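You operate a simulated robot arm through the tools that you are given. There is no shell and no other tool. Be economical: measure what you need, move in short steps, check, and stop when the job is done.

The job below is to be done with a simulated two-armed robot. You get a single attempt, and the scene is never put back.

JOB
Brake both ends of the scaffold, lower its platform and put the grey can on it.
Fine: brakes first; the other can stays on the tall carton; the brace stays down, the pin in; the scaffold stays where it stands. Set down upright: what you pick out.
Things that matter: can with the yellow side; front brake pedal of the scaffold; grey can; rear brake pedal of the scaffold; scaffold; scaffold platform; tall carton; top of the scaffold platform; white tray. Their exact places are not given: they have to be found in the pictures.

It is judged by the outcome, as a careful person would: the job done as asked, and still so three seconds after it is handed in. It fails if anything else is knocked over, pushed out of place, dropped, spilled or broken.

ROBOT AND FRAMES
Two 7-joint arms with two-finger parallel grippers on one trunk, on a base that drives. Base frame: it is fixed to the floor where the robot stands at the start and does not move with it; the origin is under the middle of the robot, x ahead of it, y to its left, z up. Readings come in mm, degrees, newtons and seconds.
The left shoulder is at the start at [50, 165, 1172], the right one opposite. Places, roughly: can with the yellow side, grey can [1250, -1000, 500]; front brake pedal of the scaffold [500, -100, 300]; rear brake pedal of the scaffold [-500, -800, 300]; scaffold [-300, -1100, 900]; scaffold platform [-200, -1100, 1200]; tall carton [1250, -1000, 250]; top of the scaffold platform [-200, -1100, 1200]; white tray [-1750, -500, 500]. Payload 3.91 kg a hand.
The tool frame of a hand sits at the grasp point between the pads (the TCP): z along the fingers, y along the line on which they close. The tips reach 30 mm beyond it. Largest opening 110 mm; finger width 20, thickness 10; the body of the gripper, 48 by 112 mm, starts 55 mm behind the TCP.
Orientation is told as [roll, pitch, yaw] about the base's x, y, z axes, in that order, counted from this pose: with the fingers straight down and closing along the base's y, the tool's x points along the base's -x, its y along +y and its z along -z.

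CONTROLS
- The arms move only by the tool servo_tool. It takes "left_rows", "right_rows" or both (then of equal length, played together; a hand with none holds still); each is a list of rows, each a list of 7 numbers: the shift along the tool's x, y, z in units of 40 mm (1.0 is 40 mm), then the turn, a rotation vector about the tool's x, y, z in units of 6 degrees (1.0 is 6 degrees), then the opening, from 0 (shut) to 1 (fully open). In form: [[tx, ty, tz, ax, ay, az, claw], ...]. A call has 1 to 20 rows; each row shifts and turns the commanded pose from where the row before left it, along the tool's axes as they then stand. A call with a number of a shift or a turn outside -1 to 1 is refused whole. Rows are played at 5 a second. More than 50 mm and 8.6 degrees between two rows, or a gripper value outside its range, and nothing of the call is played. Where a pose cannot be reached the arm comes as near as it can. A force on the tool above 90 N (or 10 N above the force at the start of the call, whichever is more), or a blocked arm, ends the call early, and 0.2 s more pass. The fingers move at their own pace (about 45 mm/s each) and stop on an object; they squeeze with about 33 N. The grip force told is the motor's: it shows also when the fingers shut on nothing. Time passes only in rows, and 0.2 s behind the last, so rows that do not move let the fingers close. The reply holds the time, the measured pose of the TCP, the force on the tool along the base axes, the opening and the grip force, in the units named above and with some noise, with the torque about the TCP (base axes, N m) and any sound that the robot's microphone picked up.
- Cameras (640 x 400 px; columns grow to the right, rows downward): "scene" is now at [100.9, -55.3, 1359]; the picture's right is [-0.61, -0.80, 0.00], its down [-0.34, 0.26, -0.90] and it looks along [0.72, -0.55, -0.43] (base axes); focal length 214 px, centre (320, 200). "left" rides on the left gripper at [72, -17, -103] in its tool frame; the picture's right is [0.23, 0.97, 0.00], its down [-0.76, 0.18, -0.62] and it looks along [-0.61, 0.14, 0.78] (tool axes); focal length 222 px, centre (320, 200). "right" rides on the right gripper at [72, 17, -103] in its tool frame; the picture's right is [-0.23, 0.97, 0.00], its down [-0.76, -0.18, -0.62] and it looks along [-0.61, -0.14, 0.78] (tool axes); focal length 222 px, centre (320, 200).
- get_image(camera): a new picture of that camera. No time passes.
- raise_lower(by): slides the trunk up (or, below 0, down) by that many mm; the arms and the scene camera ride with it, the base frame stays. It gives what a move gives, with no picture.
- drive_base(legs): drives the robot by 1 to 6 legs, each [ahead, left, turn to the left] in mm, mm and degrees, along the robot's own axes; the way and the turn of a leg run together, so that a leg with both is an arc; at most 1500 mm and 180 degrees a leg. The arms and the cameras ride along, it lands a little off, and it stops where it bumps. It gives what a move gives.
- turn_head(pan, tilt): turns the head with the scene camera to pan (to the left, within 80 degrees either way) and tilt (down, from -29 to 69), counted from straight ahead of the robot. It gives what a move gives.
- pixel_to_xyz(camera, pixels): there is no depth. For up to 12 entries [column, row, z] of the newest picture of that camera ("zoom" is the newest enlarged one), the place [x, y] in the base frame at which the ray of that pixel passes the height z, good to about 2 mm. No time passes.
- zoom(camera, box): a new picture of the part [left, top, right, bottom] of that camera's present view, enlarged. No time passes.
- sign_off(): hands the job in; it is judged then, once.

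Go step by step. Measure first, check grasps and placings, and put right what went wrong. The budget is 80 turns and 58 pictures, counting those below and the enlarged ones. Unless the task says otherwise, let go and move clear before handing in, and close with one line.

The tools are called by a JSON object that holds its "name" and its "arguments". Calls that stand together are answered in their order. servo_tool: Moves the arms, as the interface text tells. Its arguments: {"type":"object","properties":{"left_rows":{"type":"array"},"right_rows":{"type":"array"}},"required":[]} The other tools are called the same way: raise_lower (by) slides the trunk up or down; drive_base (legs) drives the base; turn_head (pan, tilt) turns the head that bears the scene camera; get_image (camera) takes a picture; pixel_to_xyz (camera, pixels) gives the place at which the rays of pixels pass given heights; zoom (camera, box) takes an enlarged picture of a part of a camera's view; sign_off () hands the job in.

At the start:

```text
t: 0.0
left_position: [287.2, -17.8, 1411.9]
left_tcp_rot: [-0.2, 0.1, 0.0]
left_force: [-0.4, 0.2, -0.9]
left_ft_torque: [0.0, -0.05, 0.01]
left_gripper_width: 110.1
left_grasp_force: 0.0
right_position: [277.5, -390.9, 999.2]
right_tcp_rot: [0.0, 0.0, 0.0]
right_force: [0.0, -0.4, 0.9]
right_ft_torque: [0.0, -0.03, 0.03]
right_gripper_width: 110.1
right_grasp_force: 0.0
trunk travel left (down, up): [-392.0, 111.0]
robot x, y, heading: [1.4, -1.5, -0.1]
head pan, tilt: [-37.3, 25.3]
```

scene: 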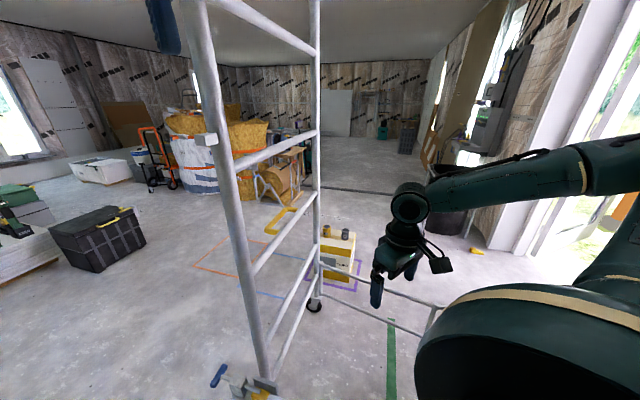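
right: 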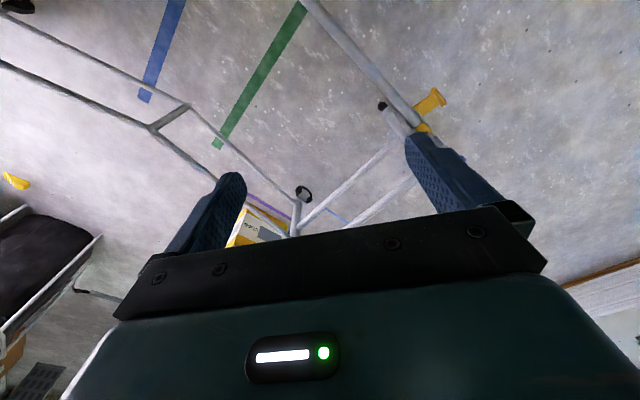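
left: 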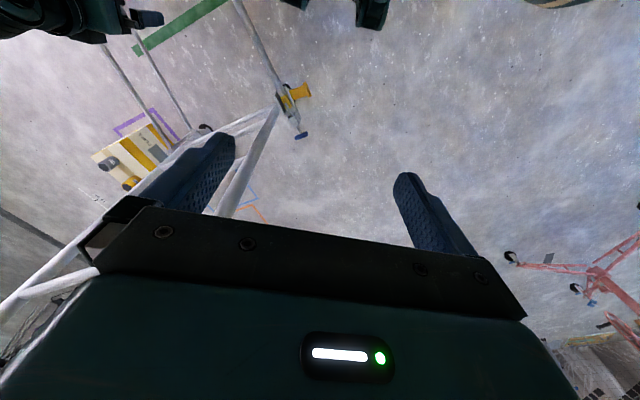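

The first picture shows the scaffold's front end frame close ahead, with a yellow pedal near (260,395) and the carton with two cans near (340,240). I'll look around to find the rest.

{"name": "turn_head", "arguments": {"pan": -15, "tilt": 55}}

{"name": "get_image", "arguments": {"camera": "scene"}}

{"name": "turn_head", "arguments": {"pan": -80, "tilt": 25}}

{"name": "get_image", "arguments": {"camera": "scene"}}

```text
t: 0.9
left_position: [287.5, -16.8, 1412.1]
left_tcp_rot: [-0.2, -0.1, 0.0]
left_force: [0.4, 0.0, -0.2]
left_ft_torque: [0.04, 0.0, 0.0]
left_gripper_width: 109.9
left_grasp_force: 0.0
right_position: [277.8, -391.9, 999.4]
right_tcp_rot: [0.0, -0.1, -0.1]
right_force: [0.0, 0.0, -0.4]
right_ft_torque: [0.01, 0.03, -0.03]
right_gripper_width: 109.8
right_grasp_force: 0.0
trunk travel left (down, up): [-392.0, 111.0]
robot x, y, heading: [-0.2, 0.9, -0.1]
head pan, tilt: [-15.0, 55.0]
```

```text
54 pictures are left
```

scene: 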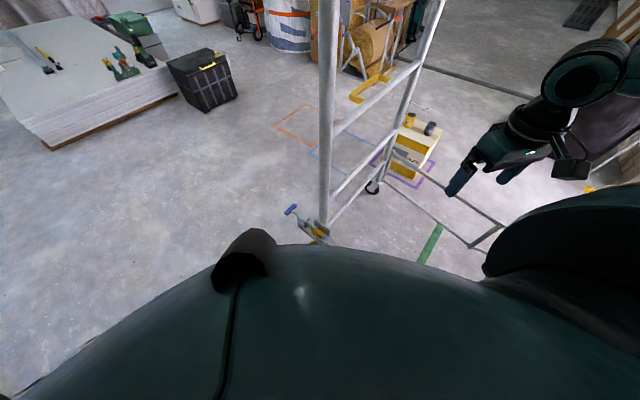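

```text
t: 2.3
left_position: [286.9, -17.7, 1411.5]
left_tcp_rot: [-0.1, 0.0, 0.0]
left_force: [0.7, -0.3, 0.3]
left_ft_torque: [0.0, 0.02, 0.03]
left_gripper_width: 109.9
left_grasp_force: 0.1
right_position: [278.5, -392.8, 998.3]
right_tcp_rot: [0.0, -0.1, -0.1]
right_force: [-0.4, 0.0, -0.1]
right_ft_torque: [0.04, 0.03, 0.02]
right_gripper_width: 110.1
right_grasp_force: 0.0
trunk travel left (down, up): [-392.0, 111.0]
robot x, y, heading: [0.3, -1.2, 0.0]
head pan, tilt: [-80.0, 25.0]
```

```text
53 pictures are left
```

scene: 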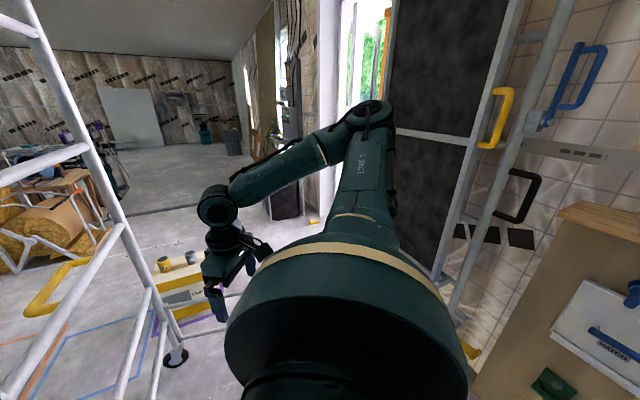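

The dark panel at (450,100) looks like the platform, folded upright on the scaffold. I'll check the free floor on the left before moving off for a better view.

{"name": "turn_head", "arguments": {"pan": 75, "tilt": 35}}

{"name": "get_image", "arguments": {"camera": "scene"}}

```text
t: 4.7
left_position: [286.7, -18.6, 1412.7]
left_tcp_rot: [0.0, -0.1, 0.0]
left_force: [-0.5, 0.0, 0.3]
left_ft_torque: [-0.01, 0.01, 0.04]
left_gripper_width: 110.1
left_grasp_force: 0.0
right_position: [277.8, -391.3, 1000.1]
right_tcp_rot: [0.0, 0.0, 0.0]
right_force: [-0.3, 0.2, -0.6]
right_ft_torque: [0.04, -0.01, 0.01]
right_gripper_width: 110.3
right_grasp_force: 0.1
trunk travel left (down, up): [-392.0, 111.0]
robot x, y, heading: [-2.7, 0.8, 0.1]
head pan, tilt: [75.0, 35.0]
```

```text
52 pictures are left
```

scene: 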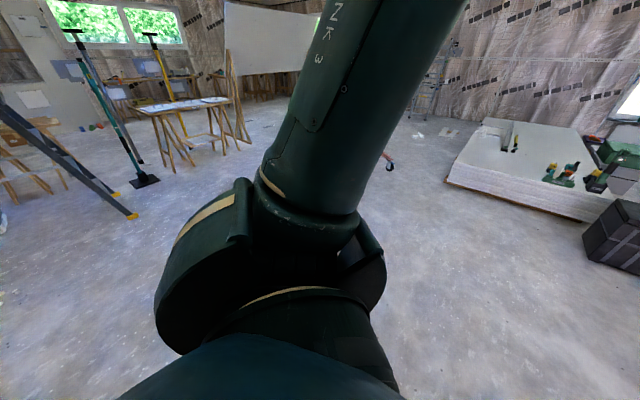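

The floor to the left is clear for well over a metre. I'll drive left 700, turn to face the scaffold (-y), and look.

{"name": "drive_base", "arguments": {"legs": [[0, 700, 0], [0, 0, -90]]}}

{"name": "turn_head", "arguments": {"pan": 0, "tilt": 25}}

{"name": "get_image", "arguments": {"camera": "scene"}}

```text
t: 15.0
left_position: [-12.9, 409.3, 1412.5]
left_tcp_rot: [-0.1, 0.0, -87.9]
left_force: [-1.3, 0.2, -0.2]
left_ft_torque: [-0.01, 0.02, 0.02]
left_gripper_width: 110.1
left_grasp_force: 0.0
right_position: [-386.2, 404.7, 1000.8]
right_tcp_rot: [0.0, 0.0, -88.0]
right_force: [0.6, -0.8, -0.2]
right_ft_torque: [0.05, 0.01, -0.05]
right_gripper_width: 110.0
right_grasp_force: 0.1
trunk travel left (down, up): [-392.0, 111.0]
robot x, y, heading: [-2.7, 699.9, -87.7]
head pan, tilt: [75.0, 35.0]
```

```text
t: 16.5
left_position: [-12.3, 410.3, 1412.4]
left_tcp_rot: [-0.1, 0.0, -87.8]
left_force: [-0.5, -0.4, 0.8]
left_ft_torque: [-0.02, 0.0, 0.03]
left_gripper_width: 110.4
left_grasp_force: 0.0
right_position: [-386.1, 405.2, 1000.0]
right_tcp_rot: [-0.1, 0.0, -87.9]
right_force: [0.5, 0.3, -0.6]
right_ft_torque: [-0.02, 0.02, 0.01]
right_gripper_width: 109.8
right_grasp_force: 0.0
trunk travel left (down, up): [-392.0, 111.0]
robot x, y, heading: [-3.6, 698.7, -88.1]
head pan, tilt: [0.0, 25.0]
```

```text
51 pictures are left
```

scene: 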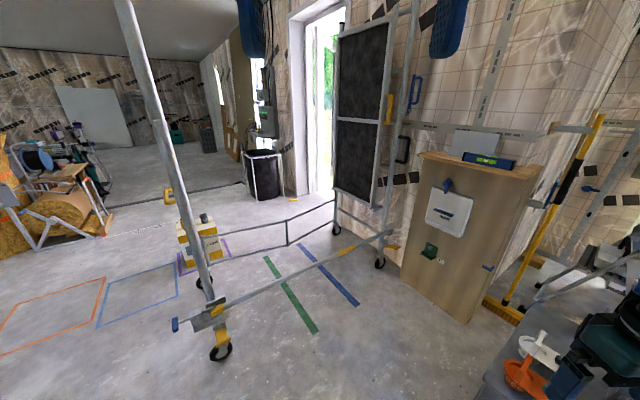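

The whole scaffold is visible: front post foot with a yellow pedal near (220,335), rear foot with a yellow pedal near (390,247), and the dark platform upright at (362,110). I'll enlarge each part.

{"name": "zoom", "arguments": {"camera": "scene", "box": [150, 270, 278, 370]}}

{"name": "zoom", "arguments": {"camera": "scene", "box": [320, 0, 480, 100]}}

{"name": "zoom", "arguments": {"camera": "scene", "box": [310, 100, 470, 275]}}

{"name": "zoom", "arguments": {"camera": "scene", "box": [140, 170, 268, 290]}}

```text
4.00 times, centred on (214, 320) of scene
```

zoom: 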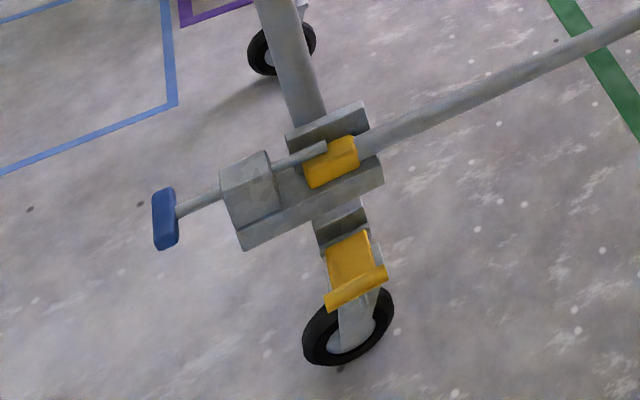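

```text
4.00 times, centred on (400, 50) of scene
```

zoom: 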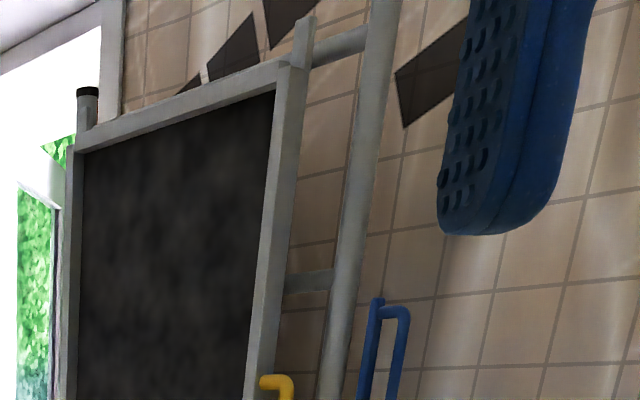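

```text
2.29 times, centred on (390, 188) of scene
```

zoom: 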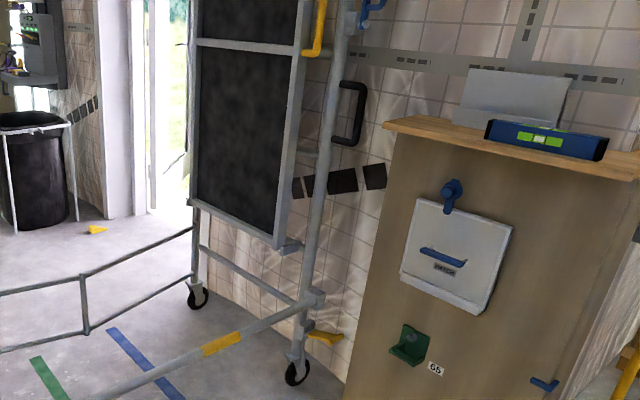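

```text
3.33 times, centred on (204, 230) of scene
```

zoom: 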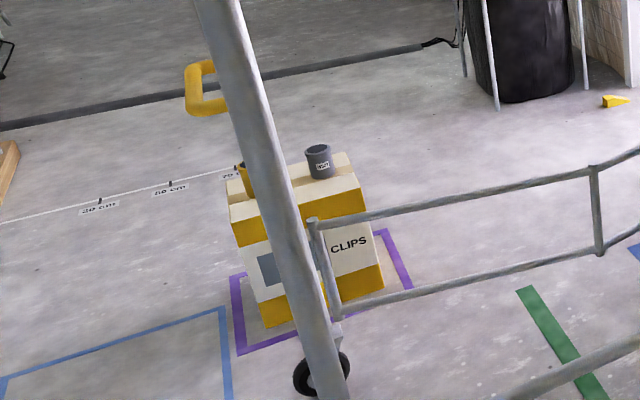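

Pictures show the brace (with a yellow sleeve) and blue-headed pin at the front foot, yellow pedals above the near wheels, and yellow, blue and black handles by the platform. I'll locate the feet and other things.

{"name": "pixel_to_xyz", "arguments": {"camera": "scene", "pixels": [[220, 361, 0], [380, 269, 0], [204.6, 288.5, 0], [337, 236, 0], [222, 336, 120], [391, 248, 120], [213, 306, 200], [388, 110, 1100], [413, 90, 1200], [403, 150, 900], [205, 222, 500], [170, 195, 800]]}}

{"name": "turn_head", "arguments": {"pan": -20, "tilt": 0}}

{"name": "get_image", "arguments": {"camera": "scene"}}

```text
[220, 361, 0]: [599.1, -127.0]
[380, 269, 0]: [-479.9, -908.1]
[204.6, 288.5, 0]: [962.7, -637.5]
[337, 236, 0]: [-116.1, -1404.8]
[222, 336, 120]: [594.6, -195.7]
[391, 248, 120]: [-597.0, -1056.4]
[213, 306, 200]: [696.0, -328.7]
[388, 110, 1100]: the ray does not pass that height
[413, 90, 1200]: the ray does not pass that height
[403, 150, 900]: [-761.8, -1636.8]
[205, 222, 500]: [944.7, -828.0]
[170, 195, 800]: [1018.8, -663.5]
```

```text
t: 17.4
left_position: [-11.7, 409.6, 1412.0]
left_tcp_rot: [-0.1, 0.1, -88.0]
left_force: [-0.4, 0.5, 1.0]
left_ft_torque: [-0.01, -0.01, 0.02]
left_gripper_width: 110.0
left_grasp_force: 0.0
right_position: [-386.3, 405.7, 999.8]
right_tcp_rot: [0.0, 0.0, -88.0]
right_force: [-0.3, 0.2, 0.3]
right_ft_torque: [0.0, 0.02, 0.01]
right_gripper_width: 109.8
right_grasp_force: 0.0
trunk travel left (down, up): [-392.0, 111.0]
robot x, y, heading: [-3.3, 701.7, -88.0]
head pan, tilt: [-20.0, 0.0]
```

```text
46 pictures are left
```

scene: 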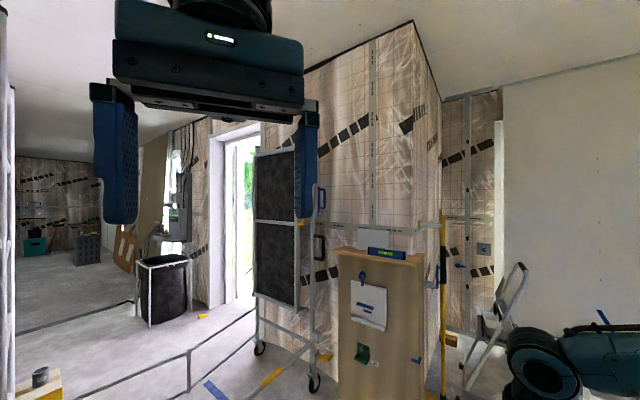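

Feet on the floor are: front near (599,-127), front far (963,-637), rear near (-480,-908), rear far (-116,-1405), so the scaffold is turned about 36° and its near side faces heading -54°. I'll drive toward the front foot and face it.

{"name": "drive_base", "arguments": {"legs": [[285, 337, 0], [0, 0, 34]]}}

{"name": "turn_head", "arguments": {"pan": 0, "tilt": 55}}

{"name": "get_image", "arguments": {"camera": "scene"}}

```text
t: 22.5
left_position: [495.8, 181.3, 1413.0]
left_tcp_rot: [-0.1, 0.1, -53.6]
left_force: [0.0, 0.3, 0.5]
left_ft_torque: [-0.01, 0.03, -0.02]
left_gripper_width: 110.2
left_grasp_force: 0.0
right_position: [188.8, -32.0, 999.6]
right_tcp_rot: [0.0, 0.0, -53.7]
right_force: [1.6, -0.8, -0.5]
right_ft_torque: [0.0, -0.02, -0.03]
right_gripper_width: 110.0
right_grasp_force: 0.0
trunk travel left (down, up): [-392.0, 111.0]
robot x, y, heading: [339.7, 423.8, -53.5]
head pan, tilt: [-20.0, 0.0]
```

```text
t: 23.8
left_position: [495.7, 182.3, 1411.8]
left_tcp_rot: [-0.1, 0.0, -53.6]
left_force: [-0.5, -0.2, 0.3]
left_ft_torque: [0.0, 0.0, 0.0]
left_gripper_width: 109.6
left_grasp_force: 0.1
right_position: [187.0, -31.0, 1000.1]
right_tcp_rot: [-0.1, 0.0, -53.6]
right_force: [-0.4, 0.6, 0.0]
right_ft_torque: [0.0, 0.01, 0.01]
right_gripper_width: 109.8
right_grasp_force: 0.2
trunk travel left (down, up): [-392.0, 111.0]
robot x, y, heading: [339.2, 424.3, -53.7]
head pan, tilt: [0.0, 55.0]
```

```text
45 pictures are left
```

scene: 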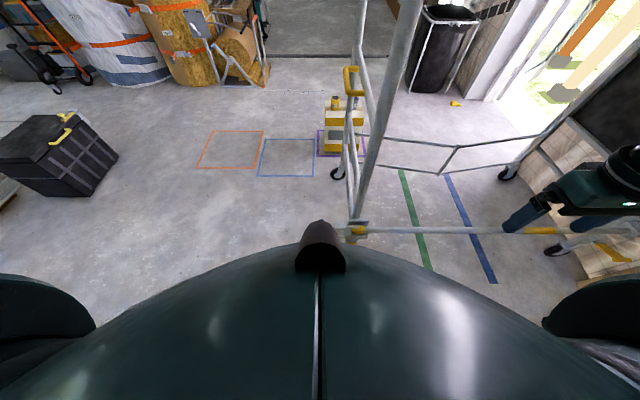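

The body hides the foot (about 600 ahead, 117 right). I'll lower the trunk and swing the right hand in to look with its camera.

{"name": "raise_lower", "arguments": {"by": -380}}

{"name": "servo_tool", "arguments": {"right_rows": [[0, 0.9, 0, 0, 0, 0, 0], [0, 0.9, 0, 0, 0, 0, 0], [0, 0.9, 0, 0, 0, 0, 0], [0, 0.9, 0, 0, 0, 0, 0], [0, 0.9, 0, 0, 0, 0, 0], [0, 0.9, 0, 0, 0, 0, 0], [0, 0.9, 0, 0, 0, 0, 0]]}}

{"name": "get_image", "arguments": {"camera": "right"}}

{"name": "get_image", "arguments": {"camera": "scene"}}

```text
t: 27.4
left_position: [495.8, 182.2, 1031.7]
left_tcp_rot: [-0.1, 0.0, -53.8]
left_force: [-0.2, -0.3, 0.1]
left_ft_torque: [-0.01, -0.01, -0.05]
left_gripper_width: 110.1
left_grasp_force: 0.0
right_position: [188.2, -31.2, 619.6]
right_tcp_rot: [0.0, 0.0, -53.6]
right_force: [-0.9, -0.1, 0.4]
right_ft_torque: [-0.02, 0.04, 0.0]
right_gripper_width: 110.0
right_grasp_force: 0.1
trunk travel left (down, up): [-12.0, 491.0]
robot x, y, heading: [341.6, 425.1, -53.6]
head pan, tilt: [0.0, 55.0]
```

```text
t: 29.0
left_position: [495.9, 182.1, 1032.1]
left_tcp_rot: [-0.2, -0.1, -53.5]
left_force: [-0.2, 0.2, 0.5]
left_ft_torque: [-0.03, 0.01, -0.03]
left_gripper_width: 109.8
left_grasp_force: 0.1
right_position: [391.7, 117.7, 617.7]
right_tcp_rot: [0.0, 0.0, -53.6]
right_force: [0.8, -0.9, -0.7]
right_ft_torque: [0.03, -0.03, 0.01]
right_gripper_width: 0.3
right_grasp_force: 31.4
trunk travel left (down, up): [-12.0, 491.0]
robot x, y, heading: [341.7, 418.0, -53.6]
head pan, tilt: [0.0, 55.0]
```

```text
44 pictures are left
```

right: 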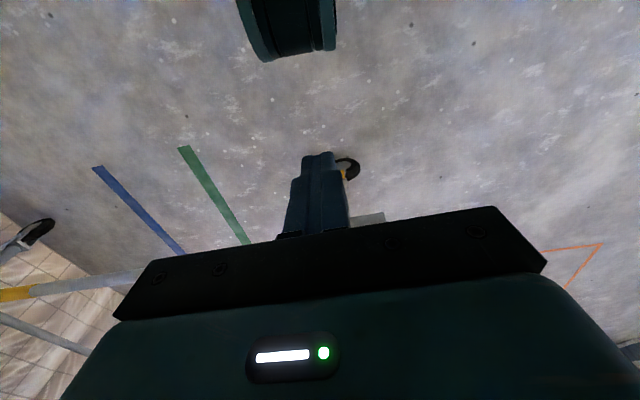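

```text
43 pictures are left
```

scene: 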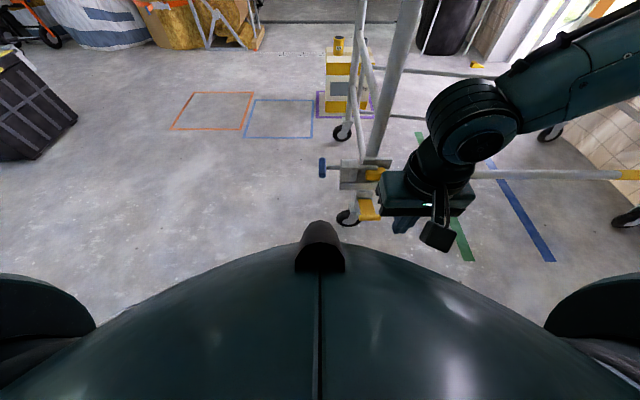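

The pedal now shows at about (367,208) just beside the gripper, pointing at the robot. I'll enlarge it and measure its height against the earlier ray.

{"name": "zoom", "arguments": {"camera": "scene", "box": [310, 140, 438, 240]}}

{"name": "pixel_to_xyz", "arguments": {"camera": "scene", "pixels": [[367, 209, 80], [367, 209, 120], [367, 209, 160], [367, 209, 200], [367, 209, 240], [347, 224, 0], [372, 216, 120]]}}

```text
4.00 times, centred on (374, 190) of scene
```

zoom: 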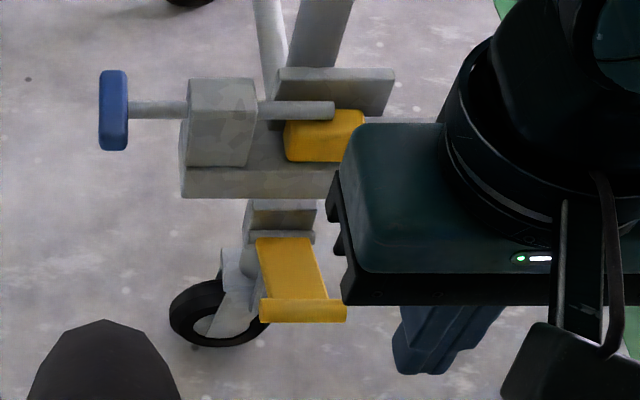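

```text
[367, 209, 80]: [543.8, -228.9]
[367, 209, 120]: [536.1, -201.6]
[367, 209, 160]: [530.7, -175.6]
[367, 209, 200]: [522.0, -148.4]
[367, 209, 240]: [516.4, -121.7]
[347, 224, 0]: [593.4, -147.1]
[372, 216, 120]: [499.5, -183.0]
```

By the two rays the pedal is about 250–300 mm high. I'll refine it on the lip.

{"name": "pixel_to_xyz", "arguments": {"camera": "scene", "pixels": [[369.75, 217.5, 160], [369.75, 217.5, 200], [369.75, 217.5, 240], [369.75, 217.5, 280], [366, 202, 280], [366, 202, 320], [380, 173, 320], [380, 173, 400], [352, 172, 320], [352, 172, 400]]}}

```text
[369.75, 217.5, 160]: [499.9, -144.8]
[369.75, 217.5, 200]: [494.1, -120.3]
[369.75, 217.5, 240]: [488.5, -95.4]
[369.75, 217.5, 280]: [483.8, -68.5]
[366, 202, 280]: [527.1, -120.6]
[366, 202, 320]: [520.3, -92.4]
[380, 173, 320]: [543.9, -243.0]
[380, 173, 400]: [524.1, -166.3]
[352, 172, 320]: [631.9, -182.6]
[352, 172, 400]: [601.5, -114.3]
```

The pedal lip comes out at about (482,-49,310). I'll move the closed right fingers above it and stop at tips z≈360 to check.

{"name": "servo_tool", "arguments": {"right_rows": [[-0.82, -0.1, 0, 0, 0, 0, 0], [-0.82, -0.1, 0, 0, 0, 0, 0], [-0.82, -0.1, 0, 0, 0, 0, 0], [-0.82, -0.1, 0, 0, 0, 0, 0], [-0.82, -0.1, 0, 0, 0, 0, 0], [-0.8, -0.1, 0, 0, 0, 0, 0], [0, 0, 0.9, 0, 0, 0, 0], [0, 0, 0.9, 0, 0, 0, 0], [0, 0, 0.9, 0, 0, 0, 0], [0, 0, 0.9, 0, 0, 0, 0], [0, 0, 0.9, 0, 0, 0, 0], [0, 0, 0.9, 0, 0, 0, 0], [0, 0, 0, 0, 0, 0, 0]]}}

{"name": "zoom", "arguments": {"camera": "scene", "box": [270, 140, 462, 260]}}

{"name": "get_image", "arguments": {"camera": "right"}}

```text
t: 31.8
left_position: [495.1, 181.8, 1032.6]
left_tcp_rot: [-0.1, 0.0, -53.6]
left_force: [-0.1, -0.6, -0.7]
left_ft_torque: [0.0, -0.03, -0.01]
left_gripper_width: 109.7
left_grasp_force: 0.1
right_position: [405.7, -52.5, 470.5]
right_tcp_rot: [-0.1, 0.0, -53.5]
right_force: [0.8, 0.3, 0.4]
right_ft_torque: [-0.01, 0.02, -0.02]
right_gripper_width: 0.0
right_grasp_force: 33.4
right hand out of reach, approached as far as the arm can: row 7, 8, 9, 10, 11, 12
trunk travel left (down, up): [-12.0, 491.0]
robot x, y, heading: [335.7, 425.0, -53.5]
head pan, tilt: [0.0, 55.0]
```

```text
3.33 times, centred on (366, 200) of scene
```

zoom: 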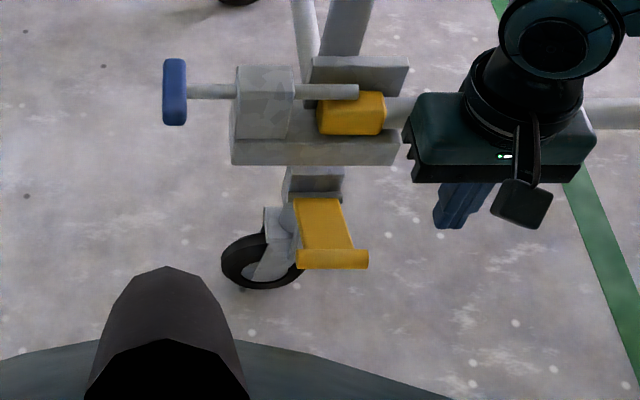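

```text
40 pictures are left
```

right: 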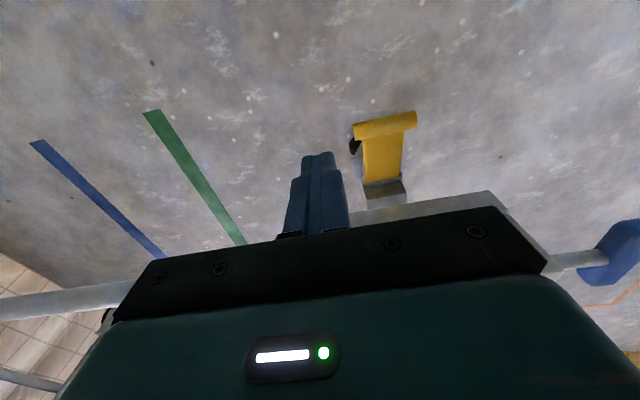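

The pedal is out of reach from here (arm stopped at (406,-52,470)); the lip is 63 mm left of and 43 mm beyond the fingers. I'll pull the hand back, tilt the fingers forward 42°, and drive 130 mm closer.

{"name": "servo_tool", "arguments": {"right_rows": [[0.9, 0, 0, 0, 0, 0, 0], [0.9, 0, 0, 0, 0, 0, 0], [0.9, 0, 0, 0, 0, 0, 0], [0.9, 0, 0, 0, 0, 0, 0], [0.9, 0, 0, 0, -1, 0, 0], [0, 0, 0, 0, -1, 0, 0], [0, 0, 0, 0, -1, 0, 0], [0, 0, 0, 0, -1, 0, 0], [0, 0, 0, 0, -1, 0, 0], [0, 0, 0, 0, -1, 0, 0], [0, 0, 0, 0, -1, 0, 0], [0, 0.8, 0, 0, 0, 0, 0], [0, 0.8, 0, 0, 0, 0, 0]]}}

{"name": "drive_base", "arguments": {"legs": [[130, 0, 0]]}}

{"name": "get_image", "arguments": {"camera": "scene"}}

{"name": "get_image", "arguments": {"camera": "right"}}

```text
t: 32.9
left_position: [494.7, 183.1, 1033.7]
left_tcp_rot: [-0.1, 0.0, -53.6]
left_force: [-0.2, 0.1, -0.6]
left_ft_torque: [0.0, -0.01, 0.0]
left_gripper_width: 109.9
left_grasp_force: 0.2
right_position: [332.1, 47.9, 477.5]
right_tcp_rot: [-0.1, -4.0, -54.3]
right_force: [-6.4, -13.6, 24.8]
right_ft_torque: [3.43, 0.07, 0.89]
right_gripper_width: 0.0
right_grasp_force: 33.5
right hand out of reach, approached as far as the arm can: row 5
trunk travel left (down, up): [-12.0, 491.0]
robot x, y, heading: [337.0, 425.9, -53.5]
head pan, tilt: [0.0, 55.0]
stopped in row 5 (right hand): the force on the tool passed its limit at 134 N (the readings are from after the stop); the commanded pose is now the measured one
```

```text
t: 34.2
left_position: [570.1, 81.6, 1032.6]
left_tcp_rot: [-0.1, 0.0, -53.5]
left_force: [-0.4, 0.3, 0.1]
left_ft_torque: [0.03, -0.01, -0.02]
left_gripper_width: 110.0
left_grasp_force: 0.1
right_position: [409.0, -54.6, 477.5]
right_tcp_rot: [-0.2, -4.2, -54.3]
right_force: [-1.4, -32.6, 43.3]
right_ft_torque: [6.75, 0.99, 0.9]
right_gripper_width: 0.1
right_grasp_force: 33.7
trunk travel left (down, up): [-12.0, 491.0]
robot x, y, heading: [415.2, 319.4, -53.5]
head pan, tilt: [0.0, 55.0]
```

```text
39 pictures are left
```

scene: 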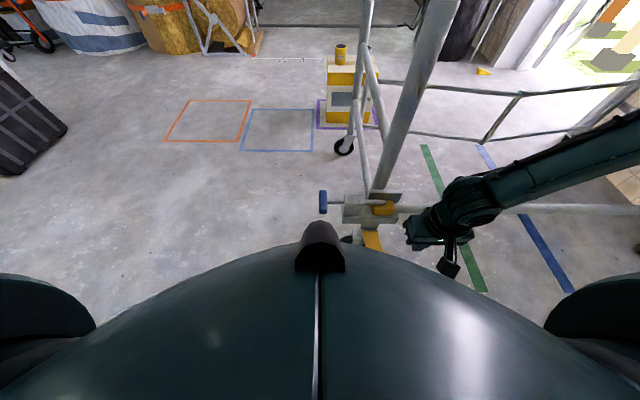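

```text
38 pictures are left
```

right: 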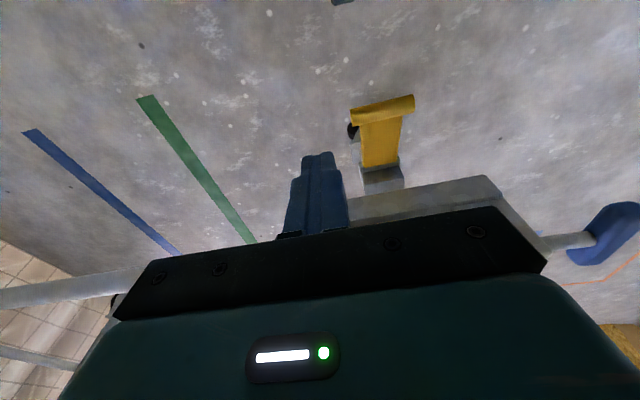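

A 134 N contact stopped the hand as it came back toward the robot; it persists after driving, so it is against my own torso, and the scaffold looks unmoved. The lip is now 40 mm ahead and 62 mm left of the fingers, so I'll ease forward off the body, then left and down.

{"name": "servo_tool", "arguments": {"right_rows": [[-0.5, 0, 0, 0, 0, 0, 0], [-0.6, 0, 0, 0, 0, 0, 0], [0, 0.78, 0, 0, 0, 0, 0], [0, 0.78, 0, 0, 0, 0, 0], [0, 0, 0.7, 0, 0, 0, 0], [0, 0, 0.7, 0, 0, 0, 0], [0, 0, 0, 0, 0, 0, 0]]}}

{"name": "get_image", "arguments": {"camera": "right"}}

```text
t: 35.8
left_position: [571.7, 80.9, 1031.3]
left_tcp_rot: [-0.1, 0.0, -53.6]
left_force: [0.1, 0.8, 0.3]
left_ft_torque: [-0.01, -0.01, -0.01]
left_gripper_width: 110.1
left_grasp_force: 0.0
right_position: [457.1, -72.0, 461.3]
right_tcp_rot: [-0.2, -4.1, -54.2]
right_force: [0.3, 0.8, -0.8]
right_ft_torque: [0.0, -0.01, -0.01]
right_gripper_width: 0.1
right_grasp_force: 32.7
right hand out of reach, approached as far as the arm can: row 4, 5, 6
trunk travel left (down, up): [-12.0, 491.0]
robot x, y, heading: [414.9, 325.8, -53.4]
head pan, tilt: [0.0, 55.0]
```

```text
37 pictures are left
```

right: 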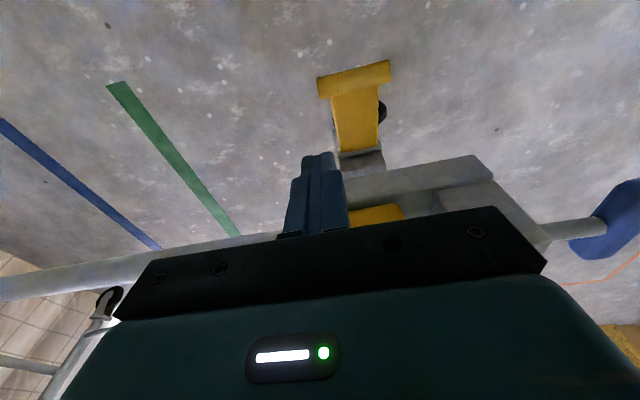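

Contact is gone, but the arm refuses to go lower when it is this far inboard (stuck 202 mm to my right). I'll raise the hand a little and drive 110 mm left so the pedal lies further to the right arm's own side.

{"name": "servo_tool", "arguments": {"right_rows": [[0, 0, -0.7, 0, 0, 0, 0], [0, -0.9, 0, 0, 0, 0, 0], [0, -0.9, 0, 0, 0, 0, 0]]}}

{"name": "drive_base", "arguments": {"legs": [[0, 120, 0]]}}

{"name": "get_image", "arguments": {"camera": "right"}}

{"name": "get_image", "arguments": {"camera": "scene"}}

```text
t: 36.6
left_position: [570.8, 80.8, 1032.4]
left_tcp_rot: [-0.1, 0.0, -53.7]
left_force: [0.4, -0.5, -0.1]
left_ft_torque: [0.01, 0.0, 0.0]
left_gripper_width: 110.1
left_grasp_force: 0.2
right_position: [396.8, -114.2, 488.3]
right_tcp_rot: [-0.1, -4.1, -54.3]
right_force: [-0.9, -0.2, 0.3]
right_ft_torque: [0.03, 0.01, -0.02]
right_gripper_width: 0.0
right_grasp_force: 33.1
trunk travel left (down, up): [-12.0, 491.0]
robot x, y, heading: [411.8, 326.4, -53.6]
head pan, tilt: [0.0, 55.0]
```

```text
t: 38.3
left_position: [668.2, 151.9, 1032.5]
left_tcp_rot: [0.0, 0.0, -53.5]
left_force: [-1.1, 0.5, 0.1]
left_ft_torque: [0.01, -0.01, 0.02]
left_gripper_width: 110.2
left_grasp_force: 0.1
right_position: [493.4, -43.2, 488.1]
right_tcp_rot: [-0.1, -4.2, -54.3]
right_force: [-0.9, 0.5, 0.5]
right_ft_torque: [0.03, -0.02, -0.02]
right_gripper_width: 0.1
right_grasp_force: 33.6
trunk travel left (down, up): [-12.0, 491.0]
robot x, y, heading: [511.4, 395.4, -53.4]
head pan, tilt: [0.0, 55.0]
```

```text
36 pictures are left
```

right: 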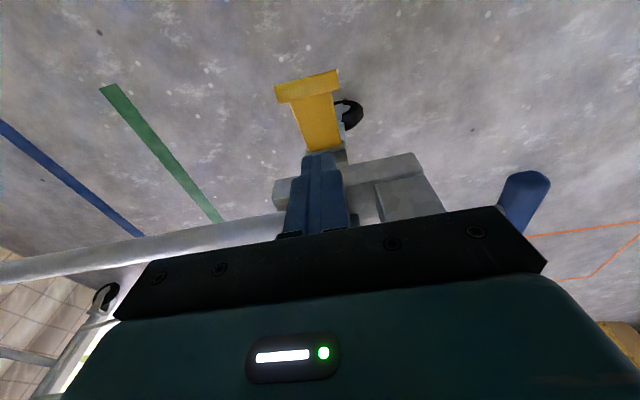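

```text
35 pictures are left
```

scene: 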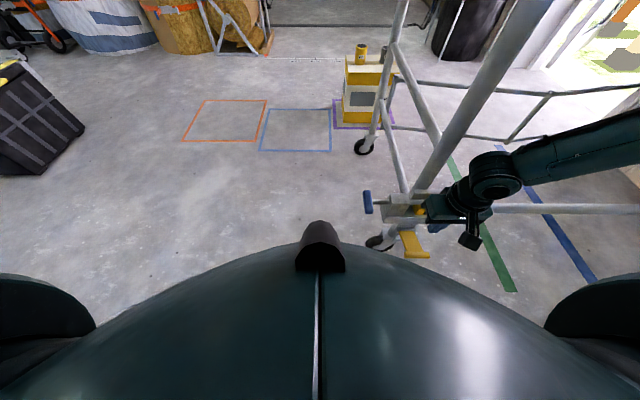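

The pedal lip is at right-camera (308,85) and scene (413,253). I'll cross the two rays.

{"name": "pixel_to_xyz", "arguments": {"camera": "right", "pixels": [[308, 86, 240], [308, 86, 280], [308, 86, 320], [322, 145, 320], [290, 190, 400], [420, 160, 400]]}}

{"name": "pixel_to_xyz", "arguments": {"camera": "scene", "pixels": [[414, 254, 240], [414, 254, 280], [414, 254, 320], [404, 232, 320]]}}

```text
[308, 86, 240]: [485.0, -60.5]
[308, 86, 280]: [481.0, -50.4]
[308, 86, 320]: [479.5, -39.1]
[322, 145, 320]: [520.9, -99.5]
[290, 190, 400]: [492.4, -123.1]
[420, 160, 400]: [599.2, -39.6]
```

```text
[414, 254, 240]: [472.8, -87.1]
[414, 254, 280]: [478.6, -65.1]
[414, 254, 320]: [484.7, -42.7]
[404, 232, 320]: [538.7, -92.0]
```

Both rays agree: lip at (482,-41,315). I'll descend onto it to just above contact, correcting the small offsets.

{"name": "servo_tool", "arguments": {"right_rows": [[0.2, -0.18, 0, 0, 0, 0, 0], [0.05, 0, 0.8, 0, 0, 0, 0], [0.05, 0, 0.8, 0, 0, 0, 0], [0.05, 0, 0.8, 0, 0, 0, 0], [0.05, 0, 0.7, 0, 0, 0, 0], [0, 0, 0, 0, 0, 0, 0]]}}

{"name": "get_image", "arguments": {"camera": "right"}}

```text
t: 39.7
left_position: [667.6, 152.1, 1031.9]
left_tcp_rot: [-0.1, 0.0, -53.4]
left_force: [0.8, 0.1, 0.0]
left_ft_torque: [-0.01, 0.01, 0.01]
left_gripper_width: 109.8
left_grasp_force: 0.0
right_position: [483.0, -41.2, 412.6]
right_tcp_rot: [-0.1, -4.2, -54.3]
right_force: [0.0, -0.2, 0.2]
right_ft_torque: [-0.01, -0.04, -0.02]
right_gripper_width: 0.0
right_grasp_force: 33.0
right hand out of reach, approached as far as the arm can: row 4, 5
trunk travel left (down, up): [-12.0, 491.0]
robot x, y, heading: [509.7, 393.7, -53.5]
head pan, tilt: [0.0, 55.0]
```

```text
34 pictures are left
```

right: 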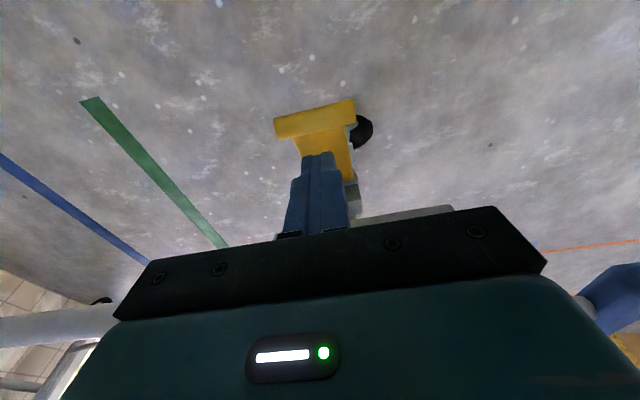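

Better, but the arm again stops at z 412, about 70 mm short of the lip. Going further to the right helped, so I'll shift the base another 90 mm left and lower the trunk the last bit.

{"name": "servo_tool", "arguments": {"right_rows": [[0, 0, -0.7, 0, 0, 0, 0], [0, -0.75, -0.3, 0, 0, 0, 0], [0, -0.75, 0, 0, 0, 0, 0], [0, -0.75, 0, 0, 0, 0, 0]]}}

{"name": "drive_base", "arguments": {"legs": [[0, 90, 0]]}}

{"name": "raise_lower", "arguments": {"by": -12}}

{"name": "servo_tool", "arguments": {"right_rows": [[0.05, 0, 0.7, 0, 0, 0, 0], [0.05, 0, 0.7, 0, 0, 0, 0], [0.05, 0, 0.5, 0, 0, 0, 0], [0, 0, 0, 0, 0, 0, 0]]}}

```text
t: 40.7
left_position: [666.9, 152.1, 1031.9]
left_tcp_rot: [-0.1, 0.1, -53.4]
left_force: [0.0, -0.7, -0.1]
left_ft_torque: [0.01, 0.03, -0.01]
left_gripper_width: 110.1
left_grasp_force: 0.1
right_position: [409.6, -92.5, 453.2]
right_tcp_rot: [-0.1, -4.1, -54.3]
right_force: [-0.5, 0.4, 0.1]
right_ft_torque: [-0.03, 0.01, -0.01]
right_gripper_width: 0.1
right_grasp_force: 33.3
trunk travel left (down, up): [-12.0, 491.0]
robot x, y, heading: [511.0, 395.0, -53.7]
head pan, tilt: [0.0, 55.0]
```

```text
t: 42.1
left_position: [737.7, 205.2, 1031.0]
left_tcp_rot: [0.0, 0.0, -53.5]
left_force: [-0.5, 0.9, -0.1]
left_ft_torque: [-0.01, -0.02, 0.01]
left_gripper_width: 110.2
left_grasp_force: 0.2
right_position: [479.6, -38.2, 453.7]
right_tcp_rot: [-0.1, -4.1, -54.4]
right_force: [-0.8, -0.2, 0.5]
right_ft_torque: [-0.01, 0.0, -0.03]
right_gripper_width: 0.0
right_grasp_force: 32.6
trunk travel left (down, up): [-12.0, 491.0]
robot x, y, heading: [583.4, 450.2, -53.5]
head pan, tilt: [0.0, 55.0]
```

```text
t: 42.7
left_position: [738.9, 205.8, 1019.7]
left_tcp_rot: [-0.1, 0.1, -53.5]
left_force: [-0.7, -0.5, -0.2]
left_ft_torque: [0.01, -0.02, 0.01]
left_gripper_width: 109.9
left_grasp_force: 0.0
right_position: [481.0, -38.6, 441.5]
right_tcp_rot: [-0.2, -4.1, -54.4]
right_force: [0.3, -0.2, -0.5]
right_ft_torque: [0.02, -0.03, 0.01]
right_gripper_width: 0.0
right_grasp_force: 33.7
trunk travel left (down, up): [0.0, 503.0]
robot x, y, heading: [580.5, 448.2, -53.4]
head pan, tilt: [0.0, 55.0]
```

```text
t: 43.7
left_position: [738.1, 204.3, 1021.0]
left_tcp_rot: [-0.1, 0.1, -53.5]
left_force: [0.1, -0.3, 0.7]
left_ft_torque: [0.01, 0.0, 0.0]
left_gripper_width: 110.3
left_grasp_force: 0.1
right_position: [479.7, -37.9, 374.9]
right_tcp_rot: [-0.1, -4.2, -54.4]
right_force: [0.3, -0.1, -0.8]
right_ft_torque: [-0.06, 0.01, -0.01]
right_gripper_width: 0.1
right_grasp_force: 33.2
right hand out of reach, approached as far as the arm can: row 3
trunk travel left (down, up): [0.0, 503.0]
robot x, y, heading: [582.4, 449.2, -53.4]
head pan, tilt: [0.0, 55.0]
```

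Now tips are at z 345, just above the lip (315) but with no pressing stroke left. I'll raise the hand, bring the base 60 mm nearer and 70 mm further left with the hand held over the lip, and retry.

{"name": "servo_tool", "arguments": {"right_rows": [[0, 0, -0.7, 0, 0, 0, 0], [0.75, -0.9, -0.3, 0, 0, 0, 0], [0.75, -0.9, 0, 0, 0, 0, 0]]}}

{"name": "drive_base", "arguments": {"legs": [[60, 70, 0]]}}

{"name": "servo_tool", "arguments": {"right_rows": [[0.05, 0, 0.6, 0, 0, 0, 0], [0.05, 0, 0.6, 0, 0, 0, 0], [0, 0, 0, 0, 0, 0, 0]]}}

{"name": "get_image", "arguments": {"camera": "right"}}

```text
t: 44.5
left_position: [738.8, 205.4, 1021.0]
left_tcp_rot: [-0.2, -0.1, -53.6]
left_force: [0.5, 0.1, 0.3]
left_ft_torque: [0.0, 0.0, -0.01]
left_gripper_width: 110.0
left_grasp_force: 0.0
right_position: [385.1, -28.2, 410.2]
right_tcp_rot: [-0.1, -4.1, -54.3]
right_force: [-0.1, 0.0, 0.3]
right_ft_torque: [-0.01, 0.04, 0.01]
right_gripper_width: 0.0
right_grasp_force: 33.3
trunk travel left (down, up): [0.0, 503.0]
robot x, y, heading: [582.4, 453.0, -53.5]
head pan, tilt: [0.0, 55.0]
```

```text
t: 45.8
left_position: [830.3, 198.9, 1021.2]
left_tcp_rot: [-0.1, 0.0, -53.4]
left_force: [0.1, -0.6, 0.6]
left_ft_torque: [-0.01, 0.0, 0.01]
left_gripper_width: 110.1
left_grasp_force: 0.0
right_position: [475.8, -35.9, 411.2]
right_tcp_rot: [-0.2, -4.0, -54.2]
right_force: [0.2, 0.4, -0.1]
right_ft_torque: [-0.03, 0.03, 0.05]
right_gripper_width: 0.0
right_grasp_force: 32.7
trunk travel left (down, up): [0.0, 503.0]
robot x, y, heading: [678.1, 440.7, -53.8]
head pan, tilt: [0.0, 55.0]
```

```text
t: 46.6
left_position: [831.1, 200.2, 1022.4]
left_tcp_rot: [-0.1, 0.0, -53.4]
left_force: [1.0, -0.1, -0.1]
left_ft_torque: [0.02, 0.02, -0.02]
left_gripper_width: 110.2
left_grasp_force: 0.0
right_position: [476.3, -34.4, 362.3]
right_tcp_rot: [-0.2, -4.1, -54.3]
right_force: [0.5, 0.1, 2.1]
right_ft_torque: [0.05, 0.0, 0.02]
right_gripper_width: 0.0
right_grasp_force: 32.9
trunk travel left (down, up): [0.0, 503.0]
robot x, y, heading: [672.0, 439.9, -53.7]
head pan, tilt: [0.0, 55.0]
```

```text
33 pictures are left
```

right: 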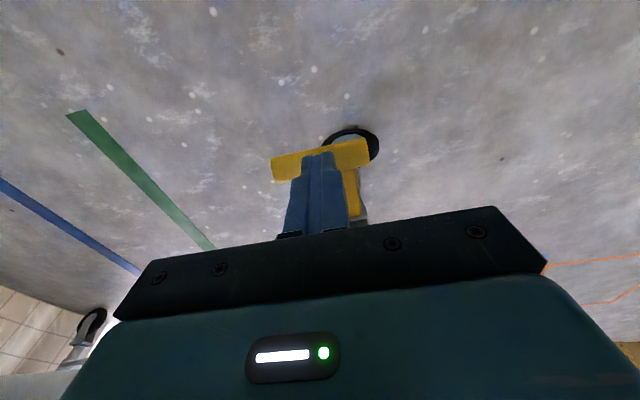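

Reach is fine now: the fingertips (320,155) sit just over the lip at z≈332. I'll shift 10 mm inward and press down.

{"name": "servo_tool", "arguments": {"right_rows": [[-0.25, 0.1, -0.1, 0, 0, 0, 0], [0, 0, 0.4, 0, 0, 0, 0], [0, 0, 0.3, 0, 0, 0, 0], [0, 0, 0.3, 0, 0, 0, 0], [0, 0, 0.3, 0, 0, 0, 0], [0, 0, 0.3, 0, 0, 0, 0], [0, 0, 0, 0, 0, 0, 0]]}}

{"name": "get_image", "arguments": {"camera": "right"}}

```text
t: 48.2
left_position: [829.5, 199.5, 1021.1]
left_tcp_rot: [-0.1, -0.1, -53.4]
left_force: [0.5, 0.7, -0.2]
left_ft_torque: [-0.02, -0.01, -0.01]
left_gripper_width: 110.1
left_grasp_force: 0.1
right_position: [486.8, -42.2, 303.4]
right_tcp_rot: [-0.1, -4.1, -54.3]
right_force: [0.3, 0.3, 0.1]
right_ft_torque: [-0.03, 0.02, 0.0]
right_gripper_width: 0.0
right_grasp_force: 32.7
trunk travel left (down, up): [0.0, 503.0]
robot x, y, heading: [674.2, 442.5, -53.5]
head pan, tilt: [0.0, 55.0]
```

```text
32 pictures are left
```

right: 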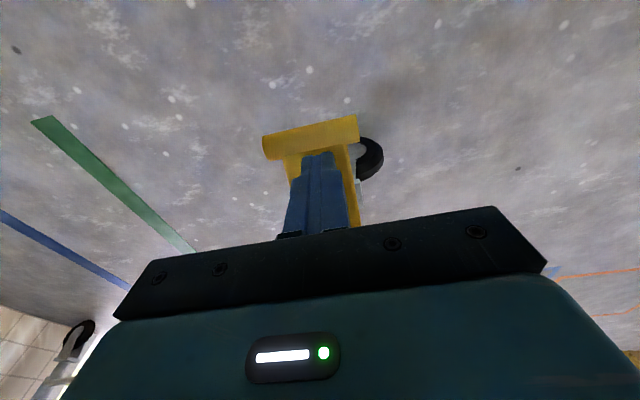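

Tips are at z 273 with no force, so it's unclear whether the pedal has moved. I'll keep pressing down.

{"name": "servo_tool", "arguments": {"right_rows": [[0, 0, 0.3, 0, 0, 0, 0], [0, 0, 0.3, 0, 0, 0, 0], [0, 0, 0.3, 0, 0, 0, 0], [0, 0, 0.3, 0, 0, 0, 0], [0, 0, 0, 0, 0, 0, 0]]}}

{"name": "get_image", "arguments": {"camera": "right"}}

```text
t: 48.8
left_position: [830.3, 203.8, 1022.0]
left_tcp_rot: [-0.3, -0.2, -53.6]
left_force: [-1.3, -0.5, 0.7]
left_ft_torque: [-0.04, 0.02, 0.01]
left_gripper_width: 110.1
left_grasp_force: 0.0
right_position: [486.9, -43.6, 294.4]
right_tcp_rot: [-0.3, -3.9, -54.4]
right_force: [-12.2, 25.6, 64.2]
right_ft_torque: [0.15, -0.16, -0.15]
right_gripper_width: 0.0
right_grasp_force: 33.3
trunk travel left (down, up): [0.0, 503.0]
robot x, y, heading: [671.8, 444.6, -53.9]
head pan, tilt: [0.0, 55.0]
stopped in row 2 (right hand): the force on the tool passed its limit at 110 N (the readings are from after the stop); the commanded pose is now the measured one
```

```text
31 pictures are left
```

right: 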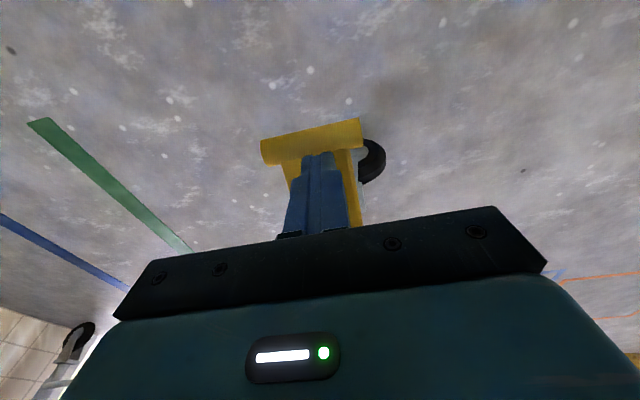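

A hard stop at 110 N with tips at z 265, well below the lip's first height of 315, suggests the pedal is at the bottom. I'll lift off and measure the pedal again.

{"name": "servo_tool", "arguments": {"right_rows": [[0, 0, -0.9, 0, 0, 0, 0], [0, 0, -0.9, 0, 0, 0, 0], [0, 0, -0.9, 0, 0, 0, 0], [0, 0, -0.9, 0, 0, 0, 0], [0, 0, -0.3, 0, 0, 0, 0], [0, 0, 0, 0, 0, 0, 0]]}}

{"name": "get_image", "arguments": {"camera": "right"}}

{"name": "turn_head", "arguments": {"pan": -35, "tilt": 62}}

{"name": "get_image", "arguments": {"camera": "scene"}}

```text
t: 50.2
left_position: [830.7, 199.6, 1019.8]
left_tcp_rot: [-0.1, 0.0, -53.4]
left_force: [-0.7, -0.1, 0.3]
left_ft_torque: [0.01, -0.01, 0.0]
left_gripper_width: 110.3
left_grasp_force: 0.1
right_position: [483.1, -36.3, 443.6]
right_tcp_rot: [0.0, -3.9, -54.5]
right_force: [0.5, 0.2, -0.7]
right_ft_torque: [0.03, 0.01, 0.0]
right_gripper_width: 0.2
right_grasp_force: 33.0
trunk travel left (down, up): [0.0, 503.0]
robot x, y, heading: [672.8, 438.8, -53.5]
head pan, tilt: [0.0, 55.0]
```

```text
30 pictures are left
```

right: 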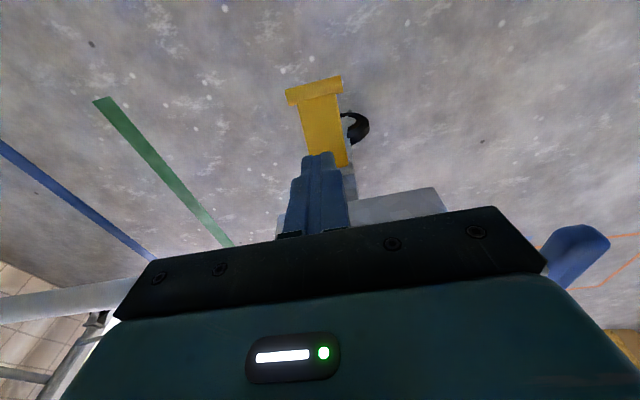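

```text
t: 51.2
left_position: [829.7, 200.9, 1019.9]
left_tcp_rot: [-0.1, 0.1, -53.5]
left_force: [-0.2, -0.4, 0.2]
left_ft_torque: [0.01, 0.06, 0.01]
left_gripper_width: 109.9
left_grasp_force: 0.1
right_position: [481.3, -35.2, 443.5]
right_tcp_rot: [0.0, -3.9, -54.6]
right_force: [0.6, 0.1, -0.2]
right_ft_torque: [0.02, 0.01, 0.02]
right_gripper_width: 0.0
right_grasp_force: 32.7
trunk travel left (down, up): [0.0, 503.0]
robot x, y, heading: [676.2, 443.0, -53.8]
head pan, tilt: [-35.0, 62.0]
```

```text
29 pictures are left
```

scene: 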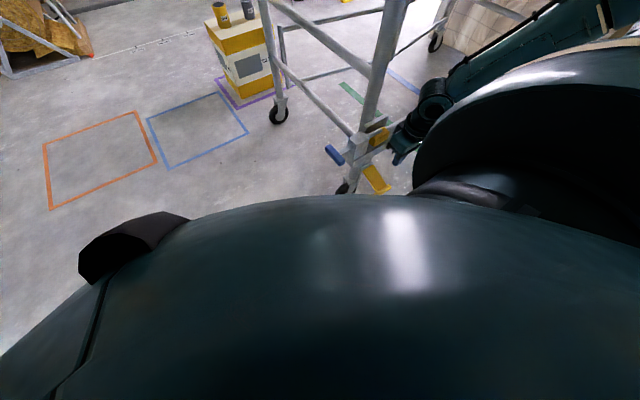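

{"name": "pixel_to_xyz", "arguments": {"camera": "right", "pixels": [[315, 92, 200], [315, 92, 240], [315, 92, 280], [315, 92, 320]]}}

{"name": "pixel_to_xyz", "arguments": {"camera": "scene", "pixels": [[383, 192, 200], [383, 192, 240], [383, 192, 280], [383, 192, 320]]}}

{"name": "zoom", "arguments": {"camera": "scene", "box": [320, 110, 420, 200]}}

```text
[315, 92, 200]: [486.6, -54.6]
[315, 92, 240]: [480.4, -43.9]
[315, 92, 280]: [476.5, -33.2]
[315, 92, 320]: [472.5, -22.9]
```

```text
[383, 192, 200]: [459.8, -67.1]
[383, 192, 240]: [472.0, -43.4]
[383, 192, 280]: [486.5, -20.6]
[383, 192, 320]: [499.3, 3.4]
```

```text
4.44 times, centred on (370, 155) of scene
```

zoom: 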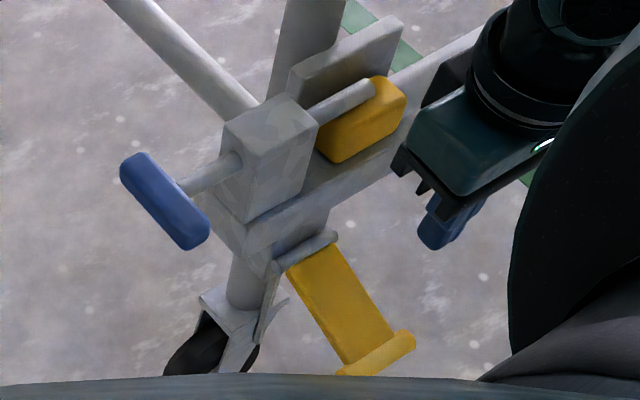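

The lip has moved from z≈315 to z≈250 and stays down: the front brake is on. The rear pedal should be the mirror image near (-536,-770); I'll check where my right elbow sits before going beside the plywood cabinet there.

{"name": "turn_head", "arguments": {"pan": -80, "tilt": 20}}

{"name": "get_image", "arguments": {"camera": "scene"}}

```text
t: 52.3
left_position: [829.8, 198.5, 1020.1]
left_tcp_rot: [-0.1, 0.0, -53.5]
left_force: [-1.1, -0.6, -0.4]
left_ft_torque: [0.02, 0.01, -0.01]
left_gripper_width: 110.1
left_grasp_force: 0.2
right_position: [481.3, -34.8, 443.9]
right_tcp_rot: [-0.1, -4.0, -54.5]
right_force: [-0.4, 1.0, -0.3]
right_ft_torque: [-0.02, -0.02, 0.0]
right_gripper_width: 0.2
right_grasp_force: 32.6
trunk travel left (down, up): [0.0, 503.0]
robot x, y, heading: [675.6, 446.3, -53.6]
head pan, tilt: [-80.0, 20.0]
```

```text
27 pictures are left
```

scene: 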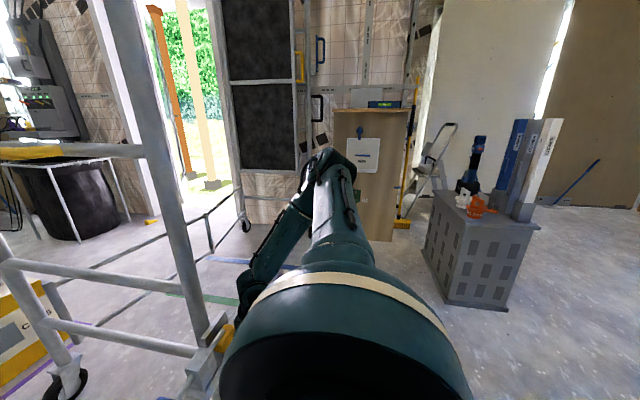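

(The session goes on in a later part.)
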